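You operate a simulated robot arm through the tools that you are given. There is no shell and no other tool.

Carry out the task below with a simulated robot arm. There is one attempt and no reset: what you move stays moved.

Task
Vacuum up the spilt sugar, then switch off the vacuum and its socket.
Fine: the vacuum is plugged into the kettle socket: socket on, vacuum on, clean, set it back where it stood, vacuum off, socket off. Set down upright: hand vacuum. What is to be rubbed or washed off counts as gone when no trace of it is left.

Only the result counts: the job must be done as asked and must still hold three seconds after the hand-in. Knocking over, shifting, dropping, spilling or breaking anything else fails it.

Robot
A 6-joint arm with a two-finger gripper, fixed in place. Base frame: the origin is on the floor under the middle of its stand, x ahead of it, y to its left, z up; the work surface is at about z = 0.92. Readings come in m, rad, newtons and seconds.
It reaches about 1.572 m from its shoulder. Its first joint turns from -2.897 to 2.897 rad. Payload 2.45 kg.
The tool frame sits at the grasp point between the pads (the TCP): z along the fingers, y along the line on which they close. The tips reach 0.02 m beyond it. The gripper opens to 0.14 m; its body begins 0.168 m behind the TCP.
Orientation is told as [roll, pitch, yaw] about the base's x, y, z axes, in that order, counted from this pose: with the fingers straight down and closing along the base's y, the tool's x points along the base's -x, its y along +y and its z along -z.

Tools
- The arm moves only by the tool servo_tool. Its argument "moves" is text: rows parted by semicolons, each of 7 numbers parted by spaces: the shift along the base's x, y, z in units of 150 mm (1.0 is 150 mm), then the turn, a rotation vector about the base's x, y, z in units of 90 degrees (1.0 is 90 degrees), then the gripper command, from -1 (fully open) to 1 (shut), values between in proportion. In form: tx ty tz wx wy wz hand; .... A call has 1 to 20 rows; each row is the pose to reach, as a shift and turn from the pose commanded when the call began. A call with a number of a shift or a turn outside -1 to 1 is refused whole. A row lasts 0.2 s, in which the tool goes at most 0.05 m and 0.15 rad; a call with a longer step from one row to the next is refused whole, and so is a gripper value outside its range. A pose out of reach is approached as far as the arm can. The call stops where the force on the tool passes 90 N (or 10 N more than at its start, if that is more) or the arm is blocked; 0.2 s more then pass. Each finger travels about 0.045 m/s and halts on what it meets, pressing with about 31 N; the grip force reading is that of the motor and also rises with nothing between the fingers. The clock runs only during rows and for 0.2 s after the last one: add rows that repeat a pose to give the fingers time. It gives the time, the measured TCP pose, the force on the tool (base axes), the opening and the grip force at its end, in the units of the frame above (readings bear some noise), with the torque about the TCP (base axes, N m) and any sound that the robot's microphone picked up.
- Cameras (640 x 400 px; columns grow to the right, rows downward): "scene" is fixed at [0.0504, 0.5015, 1.7689]; the picture's right is [-0.17, -0.99, 0.00], its down [-0.62, 0.10, -0.78] and it looks along [0.77, -0.13, -0.62] (base axes); focal length 323 px, centre (320, 200). "wrist" rides on the gripper at [0.078, 0.011, -0.209] in the tool frame; the picture's right is [-0.14, 0.99, 0.00], its down [-0.92, -0.13, -0.37] and it looks along [-0.37, -0.05, 0.93] (tool axes); focal length 280 px, centre (320, 200). There is no depth. A picture from a camera that has moved, and an enlarged one, comes with that camera's place and axes in the base frame and with its lens.
- capture(camera): a new picture of that camera. It takes no simulated time.
- zoom(camera, box): a new picture of the part [left, top, right, bottom] of that camera's present view, enlarged. It takes no simulated time.
- sign_off(): hands the job in; it is judged then, once.

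Nothing tells you positions but the pictures and the camera data. Unless the task says otherwise, let go and move clear before handing in.

The tools are called after "Emit:" as a command line: name --argument value ..., lists and objects as JSON in quotes. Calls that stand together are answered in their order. servo_tool: Moves the arm, as the interface text tells. Its arguments: {"type":"object","properties":{"moves":{"type":"string"}},"required":["moves"]} The other tools are called the same way: capture (camera) takes a picture; zoom (camera, box) takes an enlarged picture of a part of a camera's view; sign_off () hands the job in.

At the start:

```text
t: 0.0
tool_pos: [0.6858, -0.0884, 1.2706]
orientation: [-0.001, -0.002, 0.0]
wrist_force: [-0.7, 0.5, 0.3]
wrist_torque: [0.01, -0.01, -0.02]
grip_width: 0.1403
grasp_force: 0.0
```

scene: 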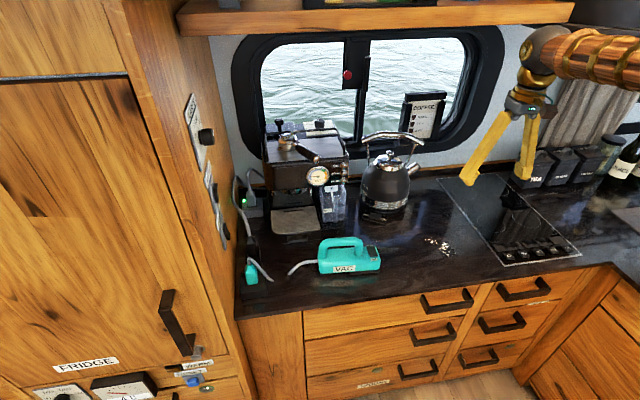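
wrist: 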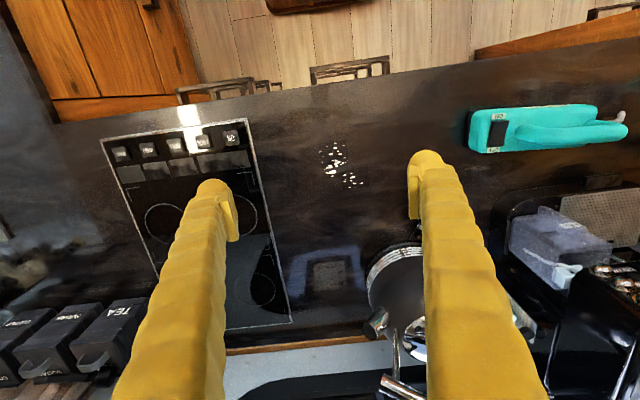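

I see a teal hand vacuum on the counter, spilt sugar to its right, and sockets/switches along the left wall. I'll zoom in on the parts first.

Emit:
zoom --camera "scene" --box '[170, 80, 290, 300]'

Emit:
zoom --camera "scene" --box '[280, 220, 400, 295]'

Emit:
zoom --camera "scene" --box '[390, 210, 490, 272]'

Emit:
zoom --camera "wrist" --box '[440, 80, 640, 205]'

Emit:
zoom --camera "scene" --box '[225, 170, 305, 300]'

Emit:
zoom --camera "scene" --box '[20, 340, 240, 400]'

```text
1.82 times, centred on (230, 190) of scene
camera zoom: at [0.0504, 0.5015, 1.7689], right [-0.17, -0.99, 0.0], down [-0.62, 0.1, -0.78], along [0.77, -0.13, -0.62], focal length 586 px, centre (484, 218)
```

zoom: 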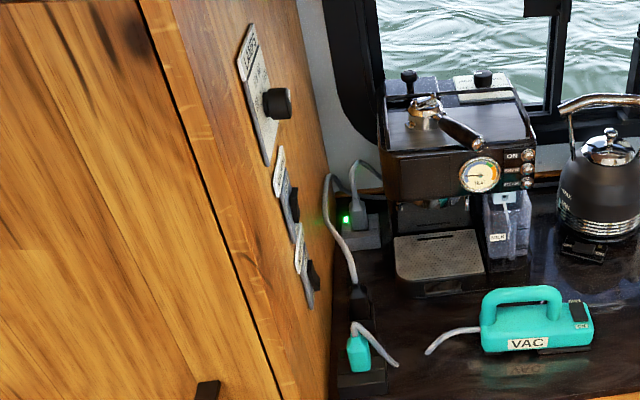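

```text
5.33 times, centred on (340, 258) of scene
camera zoom: at [0.0504, 0.5015, 1.7689], right [-0.17, -0.99, 0.0], down [-0.62, 0.1, -0.78], along [0.77, -0.13, -0.62], focal length 1720 px, centre (213, -107)
```

zoom: 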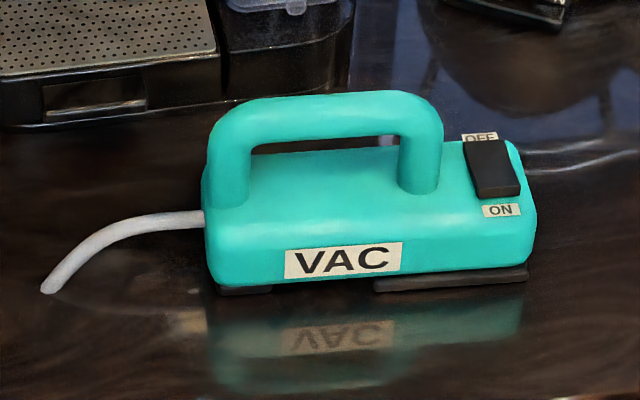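

```text
6.40 times, centred on (440, 241) of scene
camera zoom: at [0.0504, 0.5015, 1.7689], right [-0.17, -0.99, 0.0], down [-0.62, 0.1, -0.78], along [0.77, -0.13, -0.62], focal length 2065 px, centre (-448, -62)
```

zoom: 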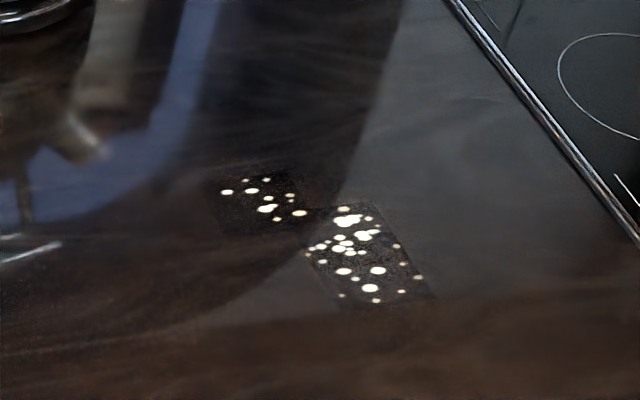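

```text
3.20 times, centred on (540, 142) of wrist
camera zoom: at [0.6079, -0.0792, 1.4811], right [0.14, 0.99, 0.0], down [0.92, -0.13, 0.37], along [0.37, -0.05, -0.93], focal length 897 px, centre (-384, 384)
```

zoom: 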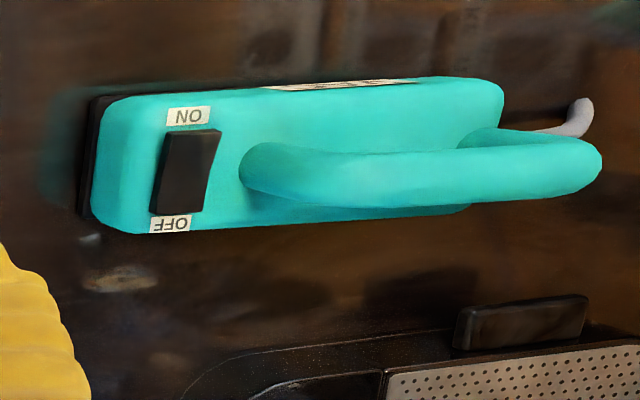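

```text
3.08 times, centred on (265, 235) of scene
camera zoom: at [0.0504, 0.5015, 1.7689], right [-0.17, -0.99, 0.0], down [-0.62, 0.1, -0.78], along [0.77, -0.13, -0.62], focal length 993 px, centre (489, 92)
```

zoom: 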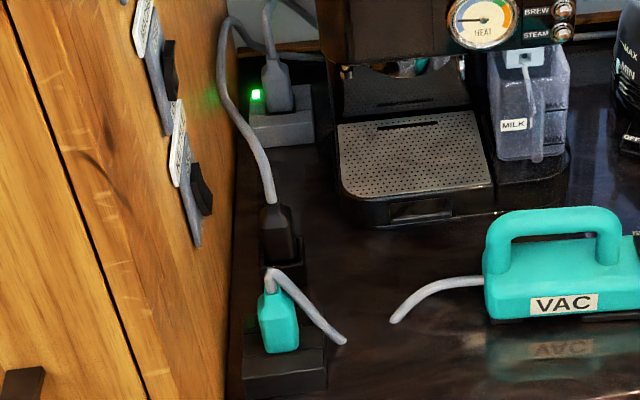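

```text
2.91 times, centred on (130, 370) of scene
camera zoom: at [0.0504, 0.5015, 1.7689], right [-0.17, -0.99, 0.0], down [-0.62, 0.1, -0.78], along [0.77, -0.13, -0.62], focal length 938 px, centre (873, -294)
```

zoom: 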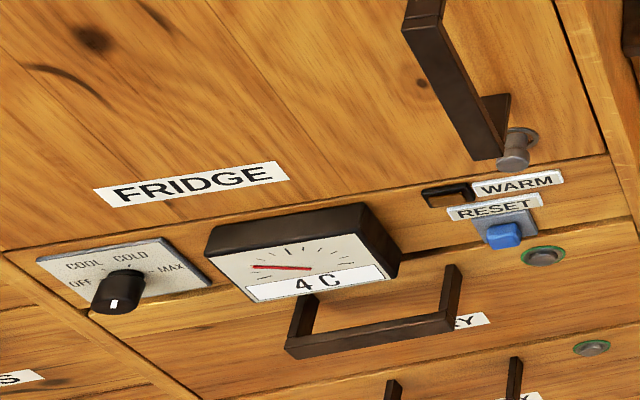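

The vacuum stands at about (0.70, 0.29), the sugar at about (0.77, -0.05), and the switches are on the cabinet's side wall at y≈0.65. I'll turn the gripper towards that wall to read the switch labels.

Emit:
servo_tool --moves "0 0.0833 0 0.0833 0 0 -1; 0 0.1667 0 0.1667 0 0 -1; 0 0.25 0 0.25 0 0 -1; 0 0.333 0 0.333 0 0 -1; 0 0.4167 0 0.4167 0 0 -1; 0 0.5 0 0.5 0 0 -1; 0 0.583 0 0.583 0 0 -1; 0 0.667 0 0.667 0 0 -1; 0 0.75 0 0.75 0 0 -1; 0 0.833 0 0.833 0 0 -1; 0 0.917 0 0.917 0 0 -1; 0 1 0 1 0 0 -1"

Emit:
capture --camera "wrist"

Emit:
capture --camera "scene"

```text
t: 2.6
tool_pos: [0.686, 0.06, 1.2695]
orientation: [1.573, 0.0, -0.002]
wrist_force: [-0.3, -0.4, 1.0]
wrist_torque: [-0.03, 0.0, -0.03]
grip_width: 0.1402
grasp_force: 0.1
```

```text
taken
camera wrist: at [0.6079, -0.1486, 1.2824], right [0.14, 0.0, 0.99], down [0.92, -0.37, -0.13], along [0.37, 0.93, -0.05], focal length 280 px, centre (320, 200)
```

wrist: 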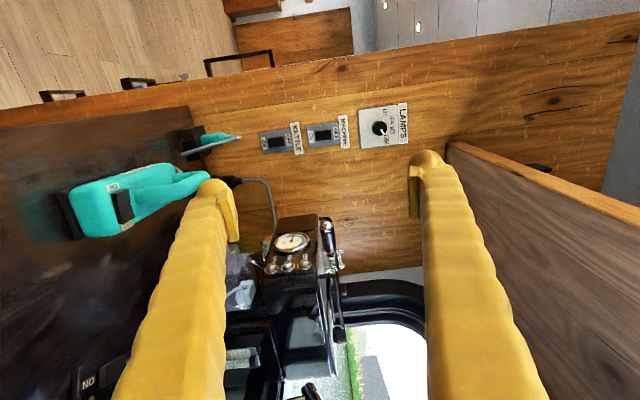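

```text
taken
```

scene: 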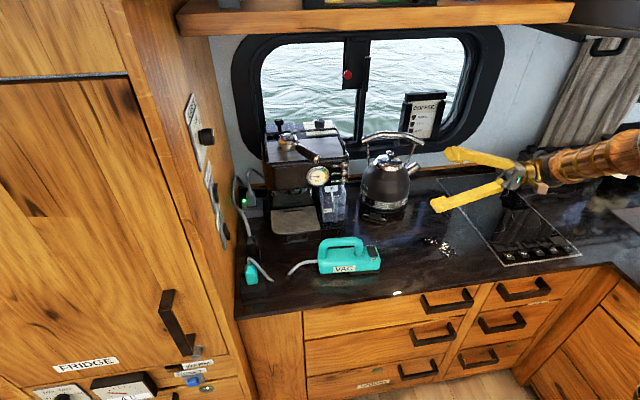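

Emit:
zoom --camera "wrist" --box '[240, 90, 424, 205]'

Emit:
zoom --camera "wrist" --box '[40, 100, 280, 250]'

Emit:
zoom --camera "wrist" --box '[250, 115, 346, 175]'

```text
3.48 times, centred on (332, 148) of wrist
camera zoom: at [0.6079, -0.1486, 1.2824], right [0.14, 0.0, 0.99], down [0.92, -0.37, -0.13], along [0.37, 0.93, -0.05], focal length 975 px, centre (278, 383)
```

zoom: 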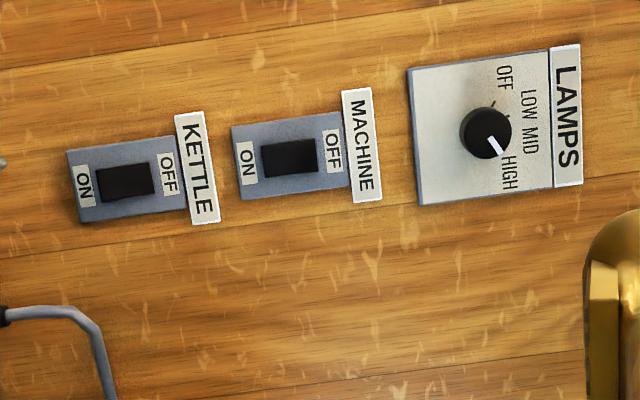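

```text
2.67 times, centred on (160, 175) of wrist
camera zoom: at [0.6079, -0.1486, 1.2824], right [0.14, 0.0, 0.99], down [0.92, -0.37, -0.13], along [0.37, 0.93, -0.05], focal length 748 px, centre (747, 267)
```

zoom: 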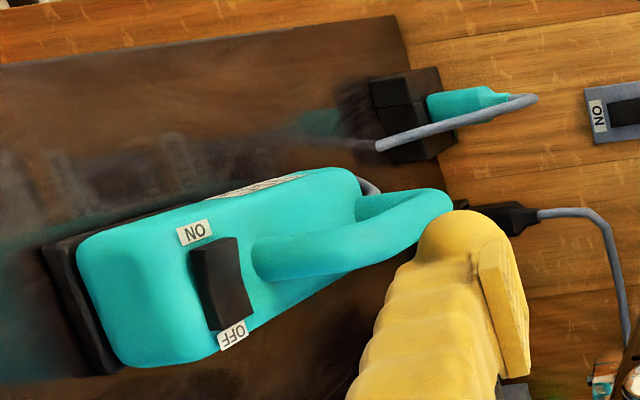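

```text
6.67 times, centred on (298, 145) of wrist
camera zoom: at [0.6079, -0.1486, 1.2824], right [0.14, 0.0, 0.99], down [0.92, -0.37, -0.13], along [0.37, 0.93, -0.05], focal length 1869 px, centre (467, 567)
```

zoom: 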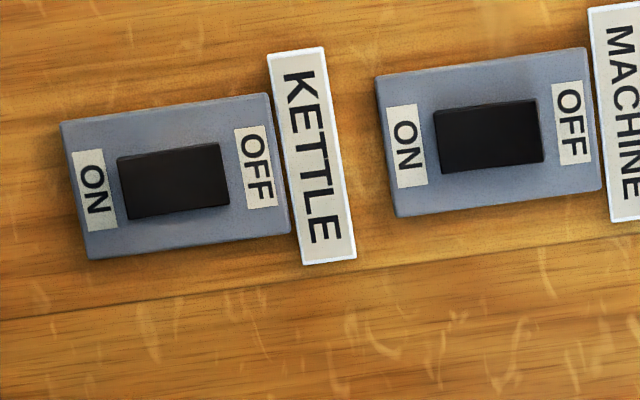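

Emit:
zoom --camera "scene" --box '[420, 130, 580, 230]'

Emit:
zoom --camera "scene" --box '[195, 150, 259, 250]'

```text
4.00 times, centred on (500, 180) of scene
camera zoom: at [0.0504, 0.5015, 1.7689], right [-0.17, -0.99, 0.0], down [-0.62, 0.1, -0.78], along [0.77, -0.13, -0.62], focal length 1290 px, centre (-400, 280)
```

zoom: 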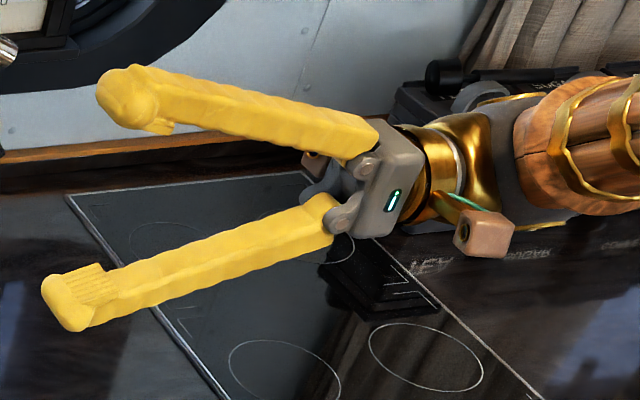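

```text
4.00 times, centred on (227, 200) of scene
camera zoom: at [0.0504, 0.5015, 1.7689], right [-0.17, -0.99, 0.0], down [-0.62, 0.1, -0.78], along [0.77, -0.13, -0.62], focal length 1290 px, centre (692, 200)
```

zoom: 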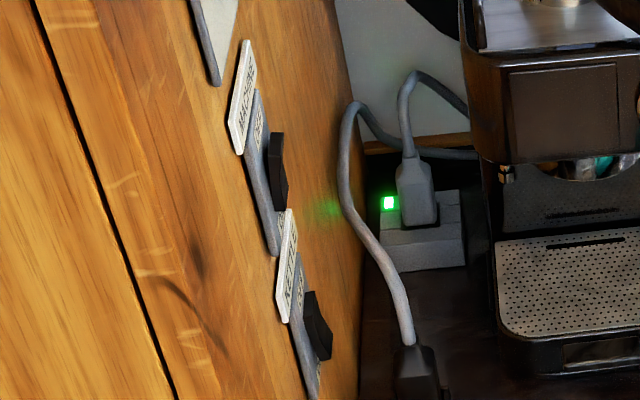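

The KETTLE rocker is at about (0.734, 0.652, 1.142). ON is its lower half, and it is now OFF, while MACHINE is ON and must stay so. I'll close the gripper, roll it so the fingers close horizontally, and move towards it.

Emit:
servo_tool --moves "0 0.0833 0 0 0.0833 0 1; 0 0.1667 0 0 0.1667 0 1; 0 0.25 0 0 0.25 0 1; 0 0.333 0 0 0.333 0 1; 0 0.4167 0 0 0.4167 0 1; 0 0.5 0 0 0.5 0 1; 0 0.583 0 0 0.583 0 1; 0 0.667 0 0 0.667 0 1; 0 0.75 0 0 0.75 0 1; 0 0.833 0 0 0.833 0 1; 0 0.917 0 0 0.917 0 1; 0 1 0 0 1 0 1"

Emit:
servo_tool --moves "0.1 0.1 0 -0.07 0 0 1; 0.2 0.3 0 -0.14 0 0 1; 0.3 0.5 0 -0.21 0 0 1; 0.3 0.7 0 -0.278 0 0 1; 0.3 0.9 0 -0.278 0 0 1; 0.3 1 0 -0.278 0 0 1"

Emit:
capture --camera "wrist"

Emit:
capture --camera "scene"

```text
t: 5.2
tool_pos: [0.6856, 0.2104, 1.2712]
orientation: [-1.327, 1.568, -2.899]
wrist_force: [0.2, -0.6, -0.6]
wrist_torque: [-0.01, 0.0, -0.01]
grip_width: 0.0
grasp_force: 29.3
```

```text
t: 6.6
tool_pos: [0.7296, 0.3602, 1.2709]
orientation: [-0.001, 1.132, -1.572]
wrist_force: [0.4, -0.8, 0.2]
wrist_torque: [0.01, 0.03, 0.0]
grip_width: 0.0
grasp_force: 29.3
```

```text
taken
camera wrist: at [0.7409, 0.2034, 1.4311], right [0.99, -0.06, -0.13], down [-0.13, -0.72, -0.68], along [-0.05, 0.69, -0.72], focal length 280 px, centre (320, 200)
```

wrist: 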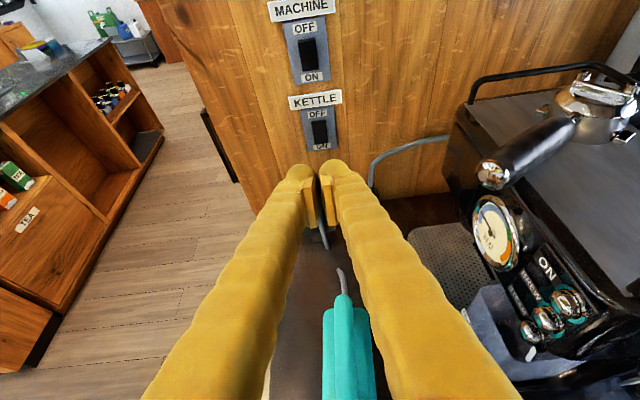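

```text
taken
```

scene: 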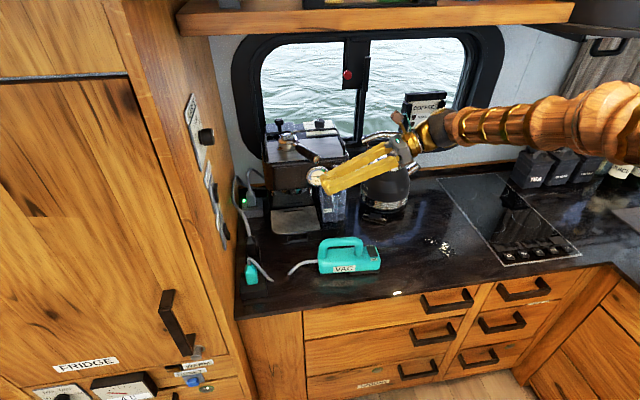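

Emit:
zoom --camera "wrist" --box '[270, 80, 370, 180]'

Emit:
zoom --camera "wrist" --box '[290, 250, 410, 400]'

```text
4.00 times, centred on (320, 130) of wrist
camera zoom: at [0.7409, 0.2034, 1.4311], right [0.99, -0.06, -0.13], down [-0.13, -0.72, -0.68], along [-0.05, 0.69, -0.72], focal length 1122 px, centre (320, 480)
```

zoom: 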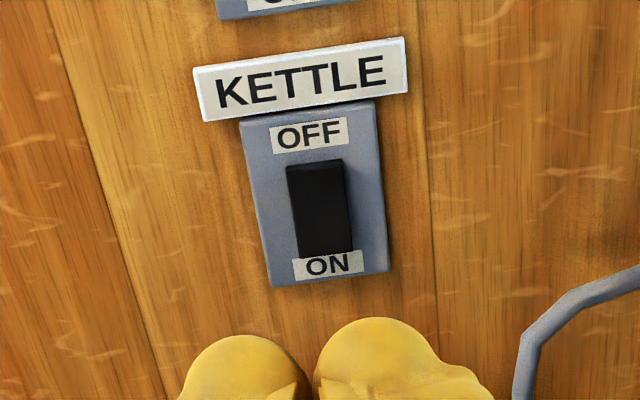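

```text
2.67 times, centred on (350, 325) of wrist
camera zoom: at [0.7409, 0.2034, 1.4311], right [0.99, -0.06, -0.13], down [-0.13, -0.72, -0.68], along [-0.05, 0.69, -0.72], focal length 748 px, centre (240, -133)
```

zoom: 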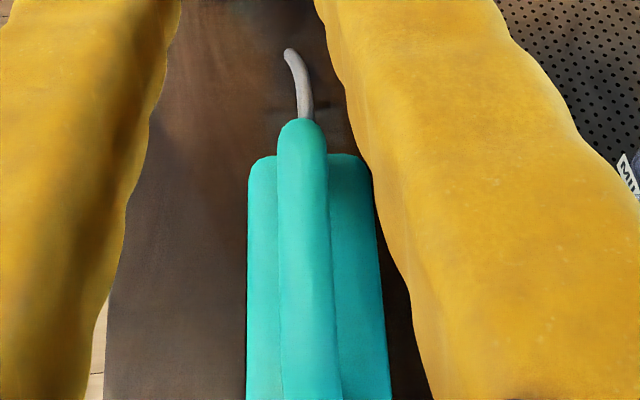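

I'll advance to just in front of the kettle switch's lower half, staying clear of the vacuum and the coffee machine.

Emit:
servo_tool --moves "0 0.25 0 0 0 0 1; 0 0.5 0 0 0 0 1; 0.01 0.75 -0.1 0 0 0 1; 0.013 1 -0.2 0 0 0 1; 0.013 1 -0.45 0 0 0 1; 0.013 1 -0.7 0 0 0 1; 0.013 1 -0.926 0 0 0 1; 0.013 1 -0.926 0 0 0 1"

Emit:
capture --camera "wrist"

Emit:
zoom --camera "scene" --box '[190, 120, 390, 300]'

```text
t: 8.4
tool_pos: [0.7334, 0.5092, 1.1315]
orientation: [-0.002, 1.133, -1.572]
wrist_force: [-0.3, 0.8, -0.1]
wrist_torque: [-0.01, 0.02, -0.01]
grip_width: 0.0
grasp_force: 29.7
```

```text
taken
camera wrist: at [0.7452, 0.353, 1.2931], right [0.99, -0.06, -0.13], down [-0.13, -0.72, -0.68], along [-0.05, 0.69, -0.72], focal length 280 px, centre (320, 200)
```

wrist: 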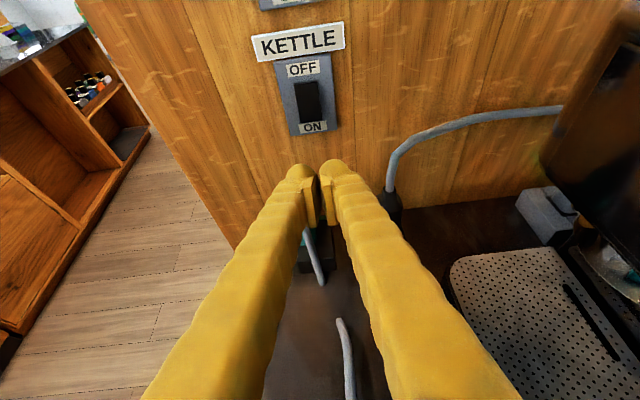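

```text
2.22 times, centred on (290, 210) of scene
camera zoom: at [0.0504, 0.5015, 1.7689], right [-0.17, -0.99, 0.0], down [-0.62, 0.1, -0.78], along [0.77, -0.13, -0.62], focal length 717 px, centre (387, 178)
```

zoom: 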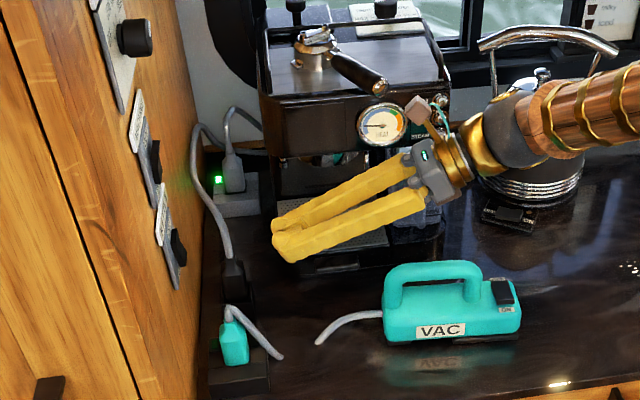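

Lined up with the ON half. I'll push in slowly.

Emit:
servo_tool --moves "0 0.2 0 0 0 0 1; 0 0.4 0 0 0 0 1; 0 0.6 0 0 0 0 1; 0 0.65 0 0 0 0 1; 0 0.7 0 0 0 0 1; 0 0.733 0 0 0 0 1; 0 0.767 0 0 0 0 1"

Emit:
zoom --camera "wrist" --box '[240, 40, 400, 200]'

Emit:
zoom --camera "scene" --box '[190, 150, 290, 250]'

```text
t: 10.0
tool_pos: [0.7329, 0.6213, 1.1307]
orientation: [-0.004, 1.131, -1.575]
wrist_force: [-19.4, -74.3, -3.1]
wrist_torque: [0.45, -0.12, 0.49]
grip_width: 0.0059
grasp_force: 29.6
```

```text
2.50 times, centred on (320, 120) of wrist
camera zoom: at [0.7443, 0.4659, 1.292], right [0.99, -0.06, -0.13], down [-0.13, -0.73, -0.68], along [-0.05, 0.69, -0.73], focal length 701 px, centre (320, 400)
```

zoom: 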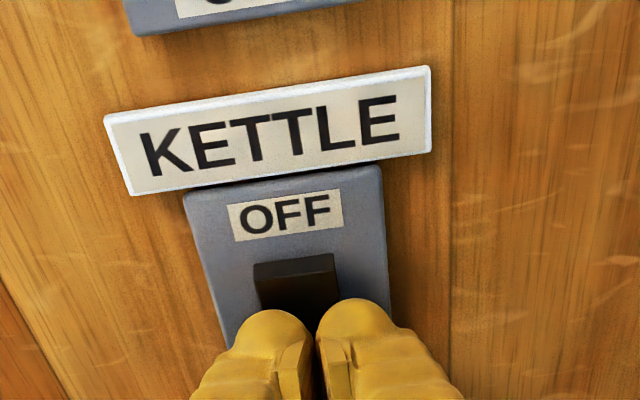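

```text
4.00 times, centred on (240, 200) of scene
camera zoom: at [0.0504, 0.5015, 1.7689], right [-0.17, -0.99, 0.0], down [-0.62, 0.1, -0.78], along [0.77, -0.13, -0.62], focal length 1290 px, centre (640, 200)
```

zoom: 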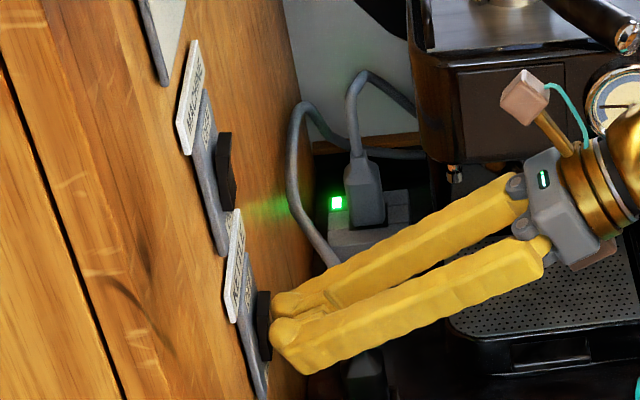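

The rocker's top now stands proud, so it seems to have flipped. I'll back off and look at it.

Emit:
servo_tool --moves "0 -0.15 0 0 0 0 1; 0 -0.4 0 0 0 0 1; 0 -0.7 0 0 0 0 1"

Emit:
zoom --camera "wrist" --box '[240, 20, 400, 180]'

Emit:
zoom --camera "scene" --box '[190, 150, 290, 250]'

Emit:
capture --camera "scene"

```text
t: 10.8
tool_pos: [0.7326, 0.5199, 1.1321]
orientation: [-0.002, 1.134, -1.572]
wrist_force: [-0.3, 0.9, -0.1]
wrist_torque: [0.01, 0.01, 0.0]
grip_width: 0.0
grasp_force: 29.3
```

```text
2.50 times, centred on (320, 100) of wrist
camera zoom: at [0.7441, 0.3641, 1.293], right [0.99, -0.06, -0.13], down [-0.13, -0.72, -0.68], along [-0.05, 0.69, -0.72], focal length 701 px, centre (320, 450)
```

zoom: 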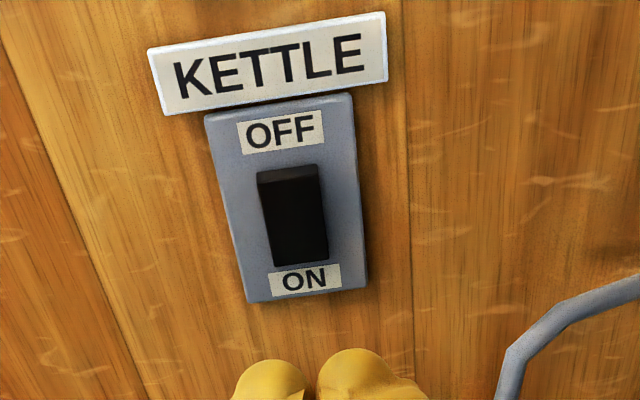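

```text
4.00 times, centred on (240, 200) of scene
camera zoom: at [0.0504, 0.5015, 1.7689], right [-0.17, -0.99, 0.0], down [-0.62, 0.1, -0.78], along [0.77, -0.13, -0.62], focal length 1290 px, centre (640, 200)
```

zoom: 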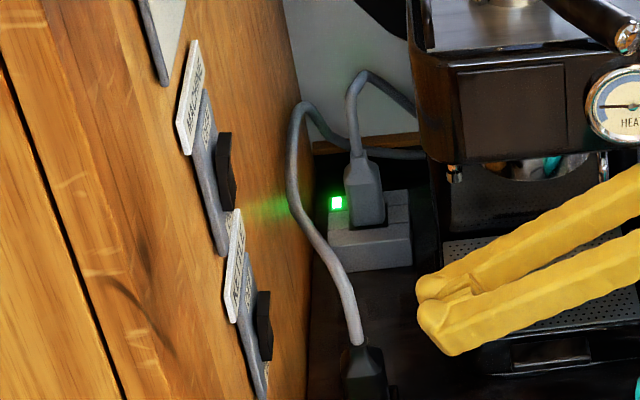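

```text
taken
```

scene: 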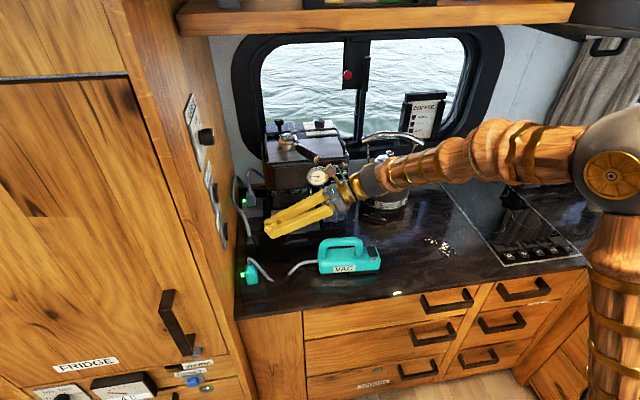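

The vacuum's socket now shows a green light, so it is live. Next I'll lift away, turn the fingers down and look at the vacuum's rocker from above.

Emit:
servo_tool --moves "0 -0.1 0.25 0 0 0 1; 0 -0.2 0.5 0 0 0 1; 0 -0.3 0.75 0 0 0 1; 0 -0.4 1 0 0 0 1; 0 -0.5 1 -0.09 0 0 1; 0 -0.6 1 -0.18 0 0 1; 0 -0.7 1 -0.27 0 0 1; 0 -0.8 1 -0.36 0 0 1; 0 -0.9 1 -0.45 0 0 1; 0 -1 1 -0.54 0 0 1; 0 -1 1 -0.63 0 0 1; 0 -1 1 -0.722 0 0 1"

Emit:
servo_tool --moves "0 -0.25 0 0 0 0 1; 0 -0.5 0 0 0 0 1; 0 -0.75 0 0 0 0 1; 0 -1 0 0 0 0 1; 0 -1 0 0 0 0 1"

Emit:
capture --camera "wrist"

Emit:
capture --camera "scene"

```text
t: 13.4
tool_pos: [0.7327, 0.3701, 1.283]
orientation: [0.001, -0.003, -1.574]
wrist_force: [-0.3, 0.6, -0.8]
wrist_torque: [0.04, -0.02, 0.02]
grip_width: 0.0
grasp_force: 29.5
```

```text
t: 14.6
tool_pos: [0.7339, 0.2188, 1.2799]
orientation: [-0.001, 0.0, -1.57]
wrist_force: [0.2, 0.3, -0.7]
wrist_torque: [0.04, 0.0, 0.0]
grip_width: 0.0002
grasp_force: 29.1
```

```text
taken
camera wrist: at [0.745, 0.2974, 1.4905], right [0.99, -0.14, 0.0], down [-0.13, -0.92, 0.37], along [-0.05, -0.37, -0.93], focal length 280 px, centre (320, 200)
```

wrist: 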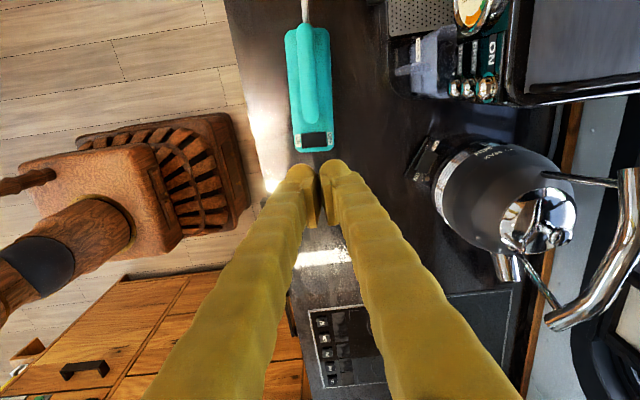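

```text
taken
```

scene: 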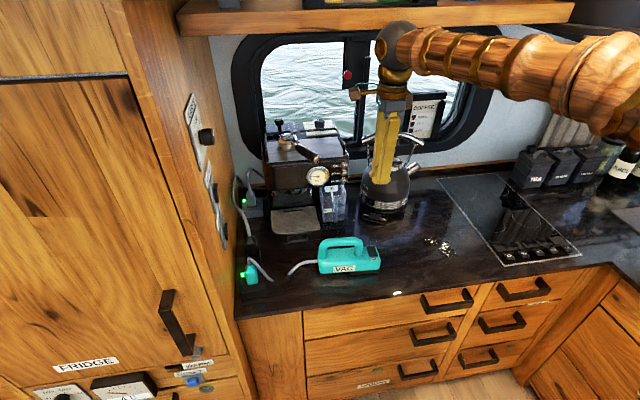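

Emit:
zoom --camera "wrist" --box '[250, 0, 378, 160]'

Emit:
zoom --camera "wrist" --box '[280, 110, 344, 158]'

```text
2.50 times, centred on (314, 80) of wrist
camera zoom: at [0.745, 0.2974, 1.4905], right [0.99, -0.14, 0.0], down [-0.13, -0.92, 0.37], along [-0.05, -0.37, -0.93], focal length 701 px, centre (335, 500)
```

zoom: 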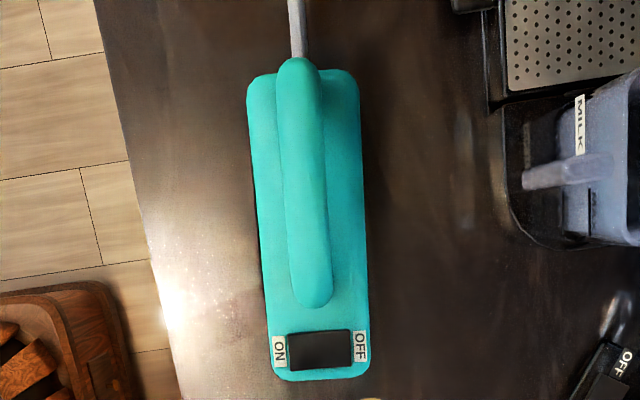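

```text
8.33 times, centred on (312, 134) of wrist
camera zoom: at [0.745, 0.2974, 1.4905], right [0.99, -0.14, 0.0], down [-0.13, -0.92, 0.37], along [-0.05, -0.37, -0.93], focal length 2337 px, centre (387, 750)
```

zoom: 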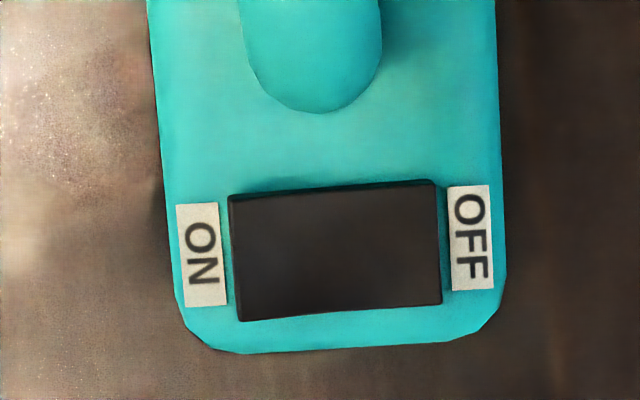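

The vacuum's rocker is at about (0.724, 0.215, 1.0) with ON at the -x end. I'll line up the closed fingers above the ON end and come down.

Emit:
servo_tool --moves "-0.13 -0.03 -0.2 0 0 0 1; -0.264 -0.067 -0.4 0 0 0 1; -0.264 -0.067 -0.7 0 0 0 1; -0.264 -0.067 -1 0 0 0 1; -0.264 -0.067 -1 0 0 0 1"

Emit:
servo_tool --moves "0 0 -0.2 0 0 0 1; 0 0 -0.4 0 0 0 1; 0 0 -0.55 0 0 0 1; 0 0 -0.55 0 0 0 1"

Emit:
capture --camera "wrist"

Emit:
zoom --camera "scene" --box '[290, 190, 410, 290]'

```text
t: 15.8
tool_pos: [0.6946, 0.2082, 1.131]
orientation: [-0.001, 0.0, -1.572]
wrist_force: [0.2, -0.2, 0.4]
wrist_torque: [-0.01, -0.02, 0.01]
grip_width: 0.0002
grasp_force: 29.1
```

```text
t: 16.8
tool_pos: [0.6941, 0.2099, 1.0495]
orientation: [-0.001, 0.0, -1.572]
wrist_force: [-0.6, 0.0, -0.6]
wrist_torque: [0.0, -0.02, 0.04]
grip_width: 0.0001
grasp_force: 29.1
```

```text
taken
camera wrist: at [0.7054, 0.2875, 1.2598], right [0.99, -0.14, 0.0], down [-0.13, -0.92, 0.37], along [-0.05, -0.37, -0.93], focal length 280 px, centre (320, 200)
```

wrist: 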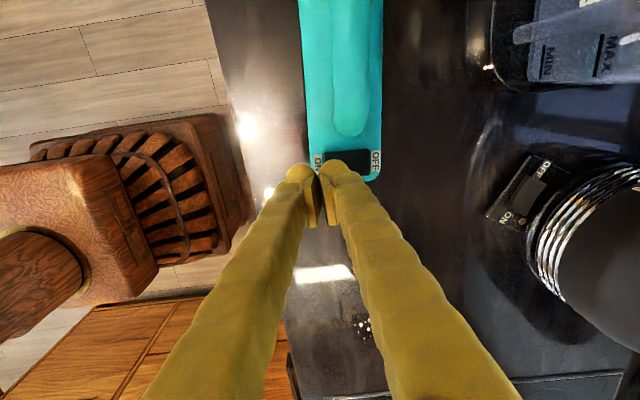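

```text
4.00 times, centred on (350, 240) of scene
camera zoom: at [0.0504, 0.5015, 1.7689], right [-0.17, -0.99, 0.0], down [-0.62, 0.1, -0.78], along [0.77, -0.13, -0.62], focal length 1290 px, centre (200, 40)
```

zoom: 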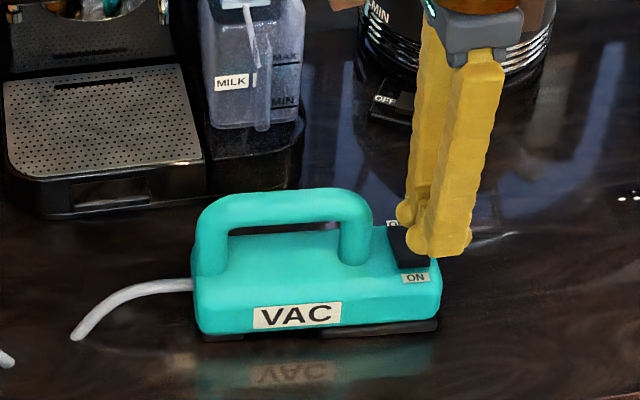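

Emit:
servo_tool --moves "0 0 -0.1 0 0 0 1; 0 0 -0.15 0 0 0 1; 0 0 -0.17 0 0 0 1; 0 0 -0.19 0 0 0 1; 0 0 -0.21 0 0 0 1"

Emit:
zoom --camera "scene" --box '[340, 220, 400, 280]'

Emit:
zoom --camera "wrist" --box '[280, 100, 400, 200]'

```text
t: 18.0
tool_pos: [0.694, 0.2092, 1.017]
orientation: [0.0, -0.002, -1.571]
wrist_force: [-0.3, -1.0, -0.1]
wrist_torque: [0.03, 0.0, 0.01]
grip_width: 0.0
grasp_force: 29.8
```

```text
6.67 times, centred on (370, 250) of scene
camera zoom: at [0.0504, 0.5015, 1.7689], right [-0.17, -0.99, 0.0], down [-0.62, 0.1, -0.78], along [0.77, -0.13, -0.62], focal length 2151 px, centre (-13, -133)
```

zoom: 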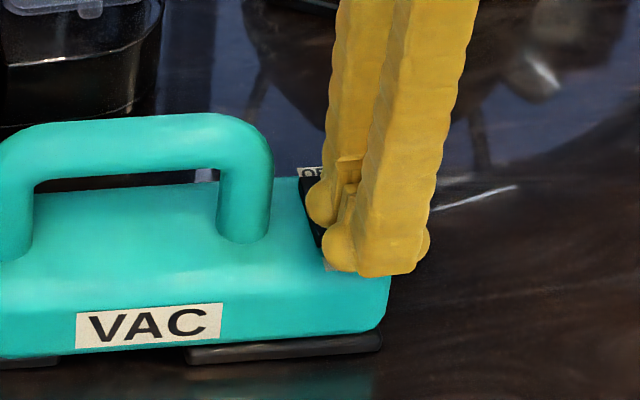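

```text
4.00 times, centred on (340, 150) of wrist
camera zoom: at [0.705, 0.2881, 1.2278], right [0.99, -0.14, 0.0], down [-0.13, -0.92, 0.37], along [-0.05, -0.37, -0.93], focal length 1122 px, centre (240, 400)
```

zoom: 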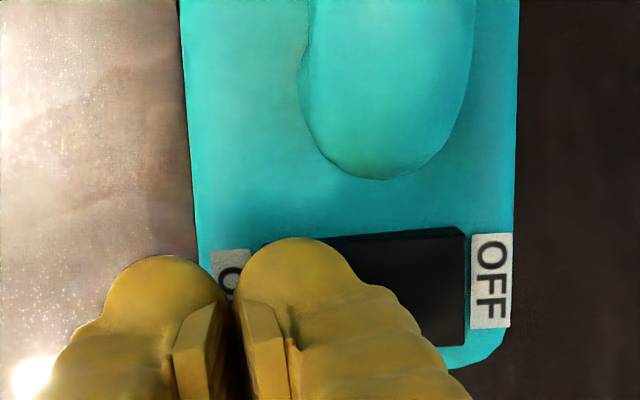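

Emit:
servo_tool --moves "0 0 -0.02 0 0 0 1; 0 0 -0.04 0 0 0 1; 0 0 -0.06 0 0 0 1"

Emit:
zoom --camera "scene" --box '[340, 220, 400, 280]'

Emit:
zoom --camera "wrist" --box '[280, 100, 400, 200]'

```text
t: 18.8
tool_pos: [0.6945, 0.2094, 1.009]
orientation: [0.0, -0.001, -1.573]
wrist_force: [0.8, 0.0, -0.4]
wrist_torque: [-0.01, -0.05, 0.03]
grip_width: 0.0
grasp_force: 29.3
```

```text
6.67 times, centred on (370, 250) of scene
camera zoom: at [0.0504, 0.5015, 1.7689], right [-0.17, -0.99, 0.0], down [-0.62, 0.1, -0.78], along [0.77, -0.13, -0.62], focal length 2151 px, centre (-13, -133)
```

zoom: 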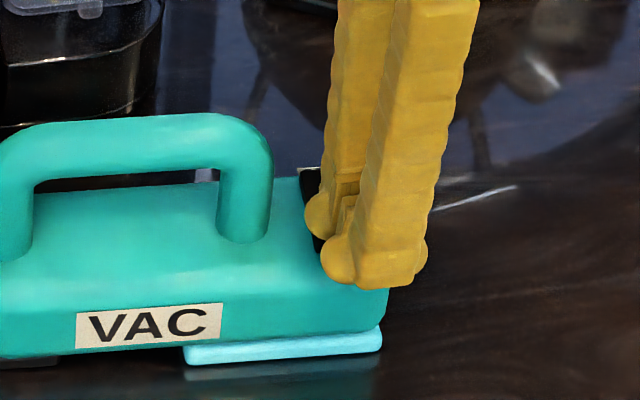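

```text
4.00 times, centred on (340, 150) of wrist
camera zoom: at [0.7048, 0.2879, 1.2193], right [0.99, -0.14, 0.0], down [-0.13, -0.92, 0.37], along [-0.05, -0.37, -0.93], focal length 1122 px, centre (240, 400)
```

zoom: 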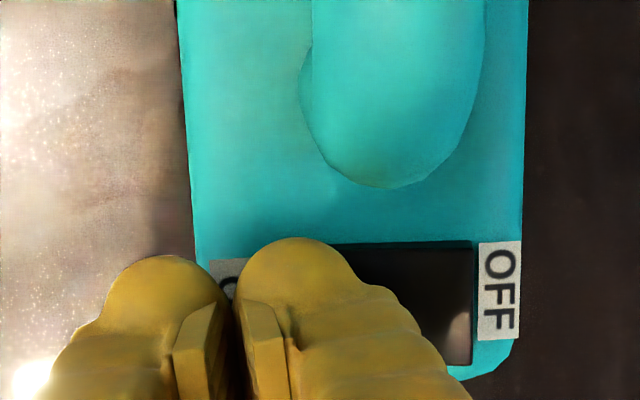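

The nozzle strip now glows light blue, so the vacuum is running. I'll lift off, open the gripper and move over the handle.

Emit:
servo_tool --moves "0 0 0.2 0 0 0 1; 0 0 0.45 0 0 0 1; 0 0 0.7 0 0 0 1; 0 0 0.95 0 0 0 0.5; 0.1 0.2 0.95 0 0 0 0; 0.22 0.4 0.95 0 0 0 -0.2; 0.22 0.6 0.95 0 0 0 -0.3; 0.22 0.6 0.95 0 0 0 -0.3; 0.22 0.6 0.95 0 0 0 -0.3; 0.22 0.6 0.95 0 0 0 -0.3"

Emit:
capture --camera "wrist"

Emit:
zoom --camera "scene" --box '[290, 170, 420, 290]'

```text
t: 21.0
tool_pos: [0.7263, 0.299, 1.1497]
orientation: [0.001, 0.001, -1.573]
wrist_force: [-1.4, 0.3, -1.0]
wrist_torque: [0.01, 0.01, 0.01]
grip_width: 0.0913
grasp_force: 0.1
```

```text
taken
camera wrist: at [0.738, 0.3781, 1.3601], right [0.99, -0.14, 0.0], down [-0.13, -0.92, 0.37], along [-0.05, -0.37, -0.93], focal length 280 px, centre (320, 200)
```

wrist: 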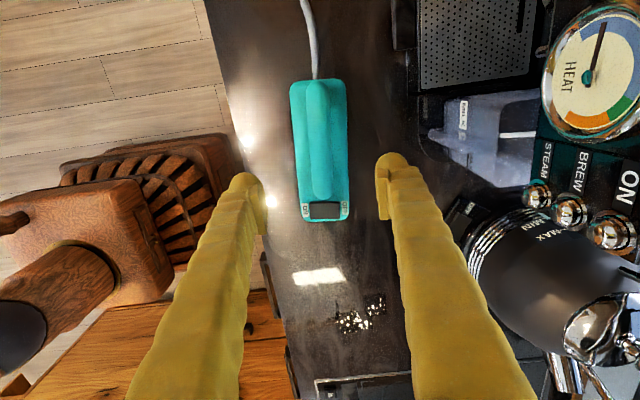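

```text
3.33 times, centred on (355, 230) of scene
camera zoom: at [0.0504, 0.5015, 1.7689], right [-0.17, -0.99, 0.0], down [-0.62, 0.1, -0.78], along [0.77, -0.13, -0.62], focal length 1075 px, centre (203, 100)
```

zoom: 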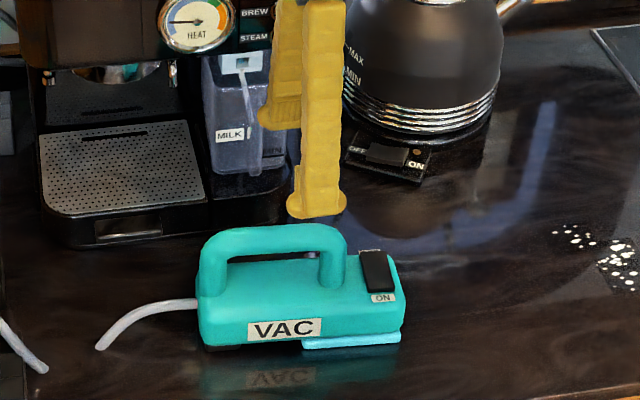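

Handle bar is centred near (0.728, 0.30–0.32, 1.04), turned about 4.5° from the y axis. I'll match that small yaw and lower the open fingers around it.

Emit:
servo_tool --moves "0.01 0.02 -0.2 0 0 -0.05 -0.3; 0.01 0.02 -0.45 0 0 -0.05 -0.3; 0.01 0.02 -0.65 0 0 -0.05 -0.3; 0.01 0.02 -0.767 0 0 -0.05 -0.3; 0.01 0.02 -0.767 0 0 -0.05 -0.3"

Emit:
capture --camera "wrist"

Emit:
zoom --camera "scene" --box '[290, 170, 420, 290]'

```text
t: 22.2
tool_pos: [0.7285, 0.303, 1.0341]
orientation: [0.001, 0.001, -1.652]
wrist_force: [0.4, -0.3, 0.1]
wrist_torque: [0.04, 0.0, 0.01]
grip_width: 0.0908
grasp_force: 0.1
```

```text
taken
camera wrist: at [0.7461, 0.3801, 1.2455], right [0.98, -0.22, 0.0], down [-0.2, -0.91, 0.37], along [-0.08, -0.36, -0.93], focal length 280 px, centre (320, 200)
```

wrist: 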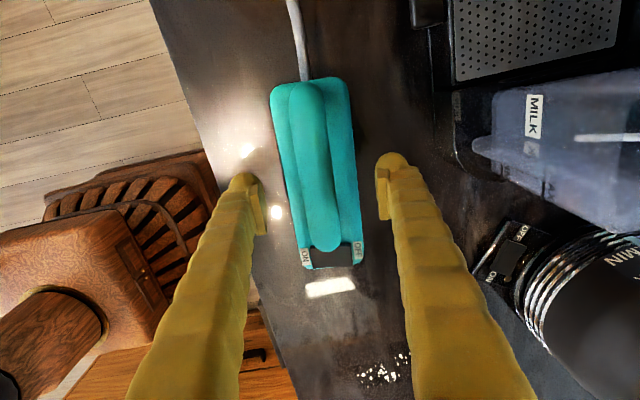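

```text
3.33 times, centred on (355, 230) of scene
camera zoom: at [0.0504, 0.5015, 1.7689], right [-0.17, -0.99, 0.0], down [-0.62, 0.1, -0.78], along [0.77, -0.13, -0.62], focal length 1075 px, centre (203, 100)
```

zoom: 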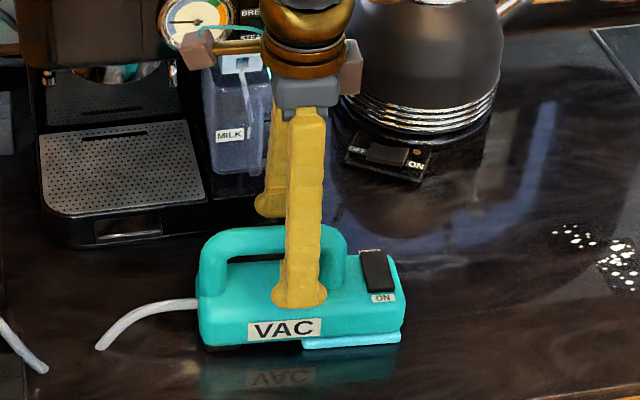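

The fingers straddle the bar symmetrically. I'll trim the yaw slightly and close on the handle.

Emit:
servo_tool --moves "0 0 0 0 0 -0.012 0.2; 0 0 0 0 0 -0.012 0.6; 0 0 0 0 0 -0.012 1; 0 0 0 0 0 -0.012 1; 0 0 0 0 0 -0.012 1; 0 0 0 0 0 -0.012 1; 0 0 0 0 0 -0.012 1; 0 0 0 0 0 -0.012 1"

Emit:
capture --camera "wrist"

Emit:
zoom --camera "scene" --box '[290, 170, 420, 290]'

```text
t: 24.0
tool_pos: [0.7284, 0.3035, 1.0355]
orientation: [0.0, 0.001, -1.669]
wrist_force: [-1.5, 0.2, 1.4]
wrist_torque: [0.04, 0.01, 0.17]
grip_width: 0.0219
grasp_force: 30.9
```

```text
taken
camera wrist: at [0.7475, 0.3798, 1.246], right [0.97, -0.23, 0.0], down [-0.22, -0.9, 0.37], along [-0.09, -0.36, -0.93], focal length 280 px, centre (320, 200)
```

wrist: 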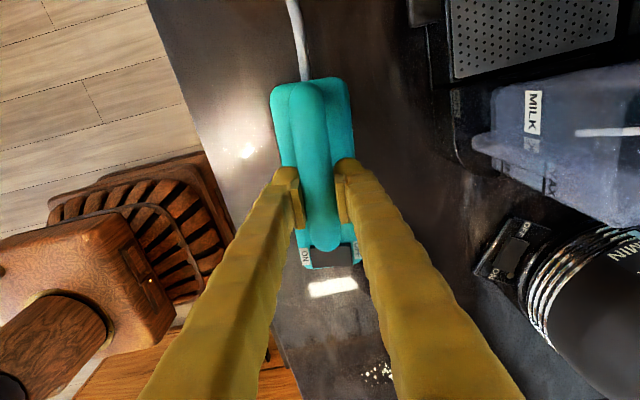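

```text
3.33 times, centred on (355, 230) of scene
camera zoom: at [0.0504, 0.5015, 1.7689], right [-0.17, -0.99, 0.0], down [-0.62, 0.1, -0.78], along [0.77, -0.13, -0.62], focal length 1075 px, centre (203, 100)
```

zoom: 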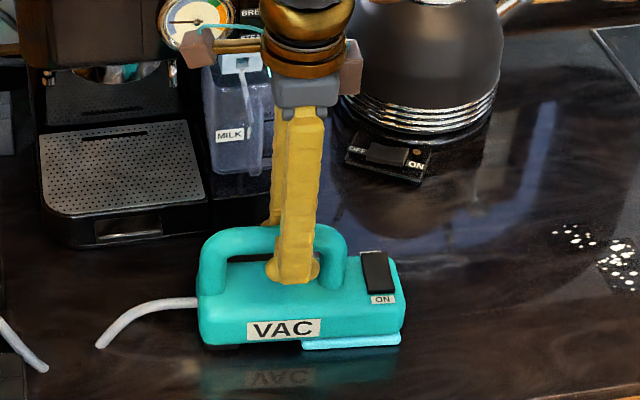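

Gripped with nothing shifted. I'll lift a little to feel the weight and check that it hangs level.

Emit:
servo_tool --moves "0 0 0.03 0 0 0 1; 0 0 0.07 0 0 0 1; 0 0 0.13 0 0 0 1; 0 0 0.13 0 0 0 1"

Emit:
zoom --camera "scene" --box '[290, 170, 420, 290]'

```text
t: 25.0
tool_pos: [0.7283, 0.3024, 1.0546]
orientation: [-0.001, 0.002, -1.669]
wrist_force: [0.2, -1.1, -5.9]
wrist_torque: [0.05, -0.02, 0.03]
grip_width: 0.0219
grasp_force: 31.0
```

```text
3.33 times, centred on (355, 230) of scene
camera zoom: at [0.0504, 0.5015, 1.7689], right [-0.17, -0.99, 0.0], down [-0.62, 0.1, -0.78], along [0.77, -0.13, -0.62], focal length 1075 px, centre (203, 100)
```

zoom: 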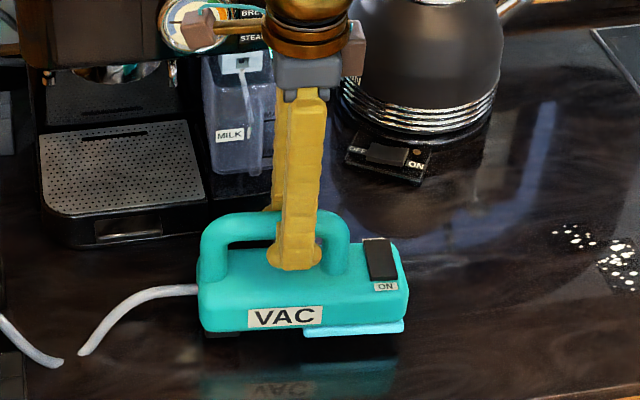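

It hangs level (about 0.6 kg). I'll carry it towards the sugar just above the counter.

Emit:
servo_tool --moves "0 -0.1 0 0 0 0 1; 0 -0.3 0 0 0 0 1; 0 -0.5 0 0 0 0 1; 0 -0.7 0 0 0 0 1; 0 -0.9 0 0 0 0 1; 0 -1 0 0 0 0 1; 0 -1 0 0 0 0 1"

Emit:
capture --camera "scene"

Emit:
capture --camera "wrist"

```text
t: 26.6
tool_pos: [0.7269, 0.1527, 1.056]
orientation: [0.001, 0.0, -1.668]
wrist_force: [-0.5, -0.5, -5.7]
wrist_torque: [0.01, 0.01, 0.02]
grip_width: 0.0217
grasp_force: 31.2
```

```text
taken
```

scene: 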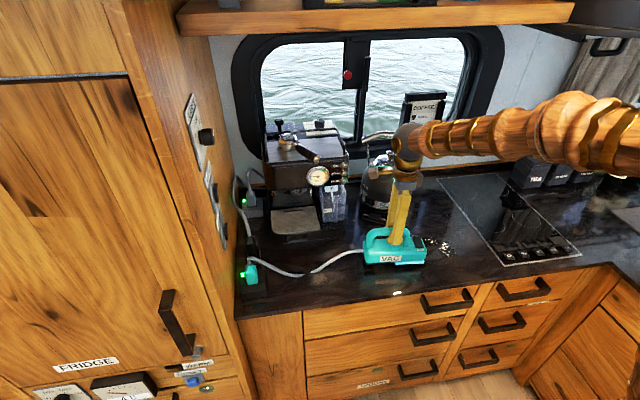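

```text
taken
camera wrist: at [0.7464, 0.2283, 1.2667], right [0.97, -0.23, 0.0], down [-0.22, -0.9, 0.37], along [-0.09, -0.36, -0.93], focal length 280 px, centre (320, 200)
```

wrist: 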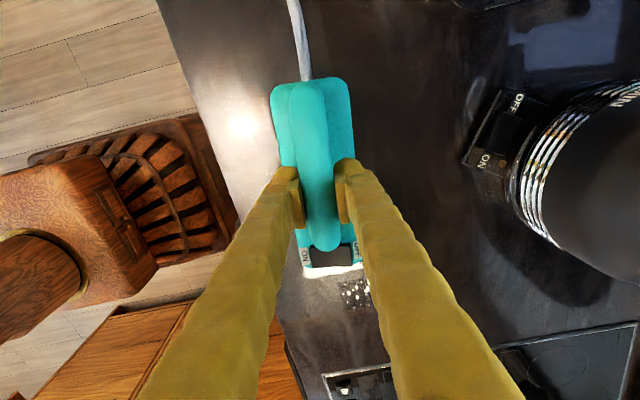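

Emit:
zoom --camera "scene" --box '[230, 220, 470, 300]'

Emit:
servo_tool --moves "0.03 -0.1 0 0 0 0 1; 0.06 -0.25 0 0 0 0 1; 0.06 -0.4 -0.02 0 0 0 1; 0.06 -0.42 -0.06 0 0 0 1; 0.06 -0.42 -0.1 0 0 0 1; 0.06 -0.42 -0.117 0 0 0 1; 0.06 -0.42 -0.117 0 0 0 1"

Emit:
zoom --camera "scene" --box '[230, 200, 490, 300]'

Emit:
capture --camera "wrist"

```text
2.67 times, centred on (350, 260) of scene
camera zoom: at [0.0504, 0.5015, 1.7689], right [-0.17, -0.99, 0.0], down [-0.62, 0.1, -0.78], along [0.77, -0.13, -0.62], focal length 860 px, centre (240, 40)
```

zoom: 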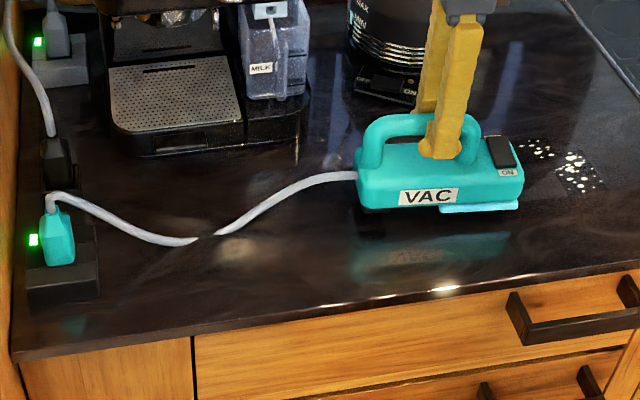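

```text
t: 28.2
tool_pos: [0.7366, 0.0893, 1.0396]
orientation: [0.0, -0.001, -1.671]
wrist_force: [-0.4, 0.3, -4.7]
wrist_torque: [0.04, -0.03, -0.01]
grip_width: 0.0216
grasp_force: 30.9
```

```text
2.46 times, centred on (360, 250) of scene
camera zoom: at [0.0504, 0.5015, 1.7689], right [-0.17, -0.99, 0.0], down [-0.62, 0.1, -0.78], along [0.77, -0.13, -0.62], focal length 794 px, centre (222, 77)
```

zoom: 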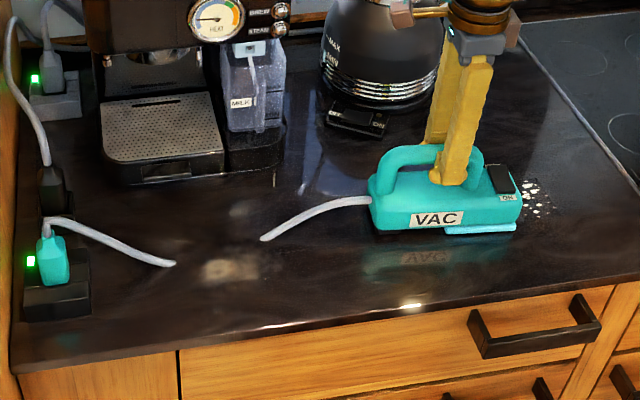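

```text
taken
camera wrist: at [0.7553, 0.1659, 1.2489], right [0.97, -0.23, 0.0], down [-0.22, -0.9, 0.37], along [-0.09, -0.36, -0.93], focal length 280 px, centre (320, 200)
```

wrist: 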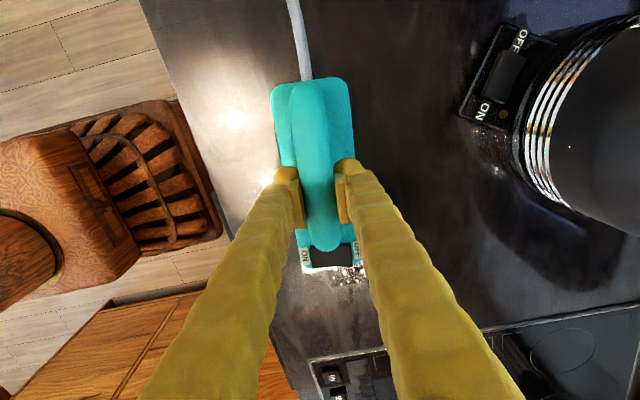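

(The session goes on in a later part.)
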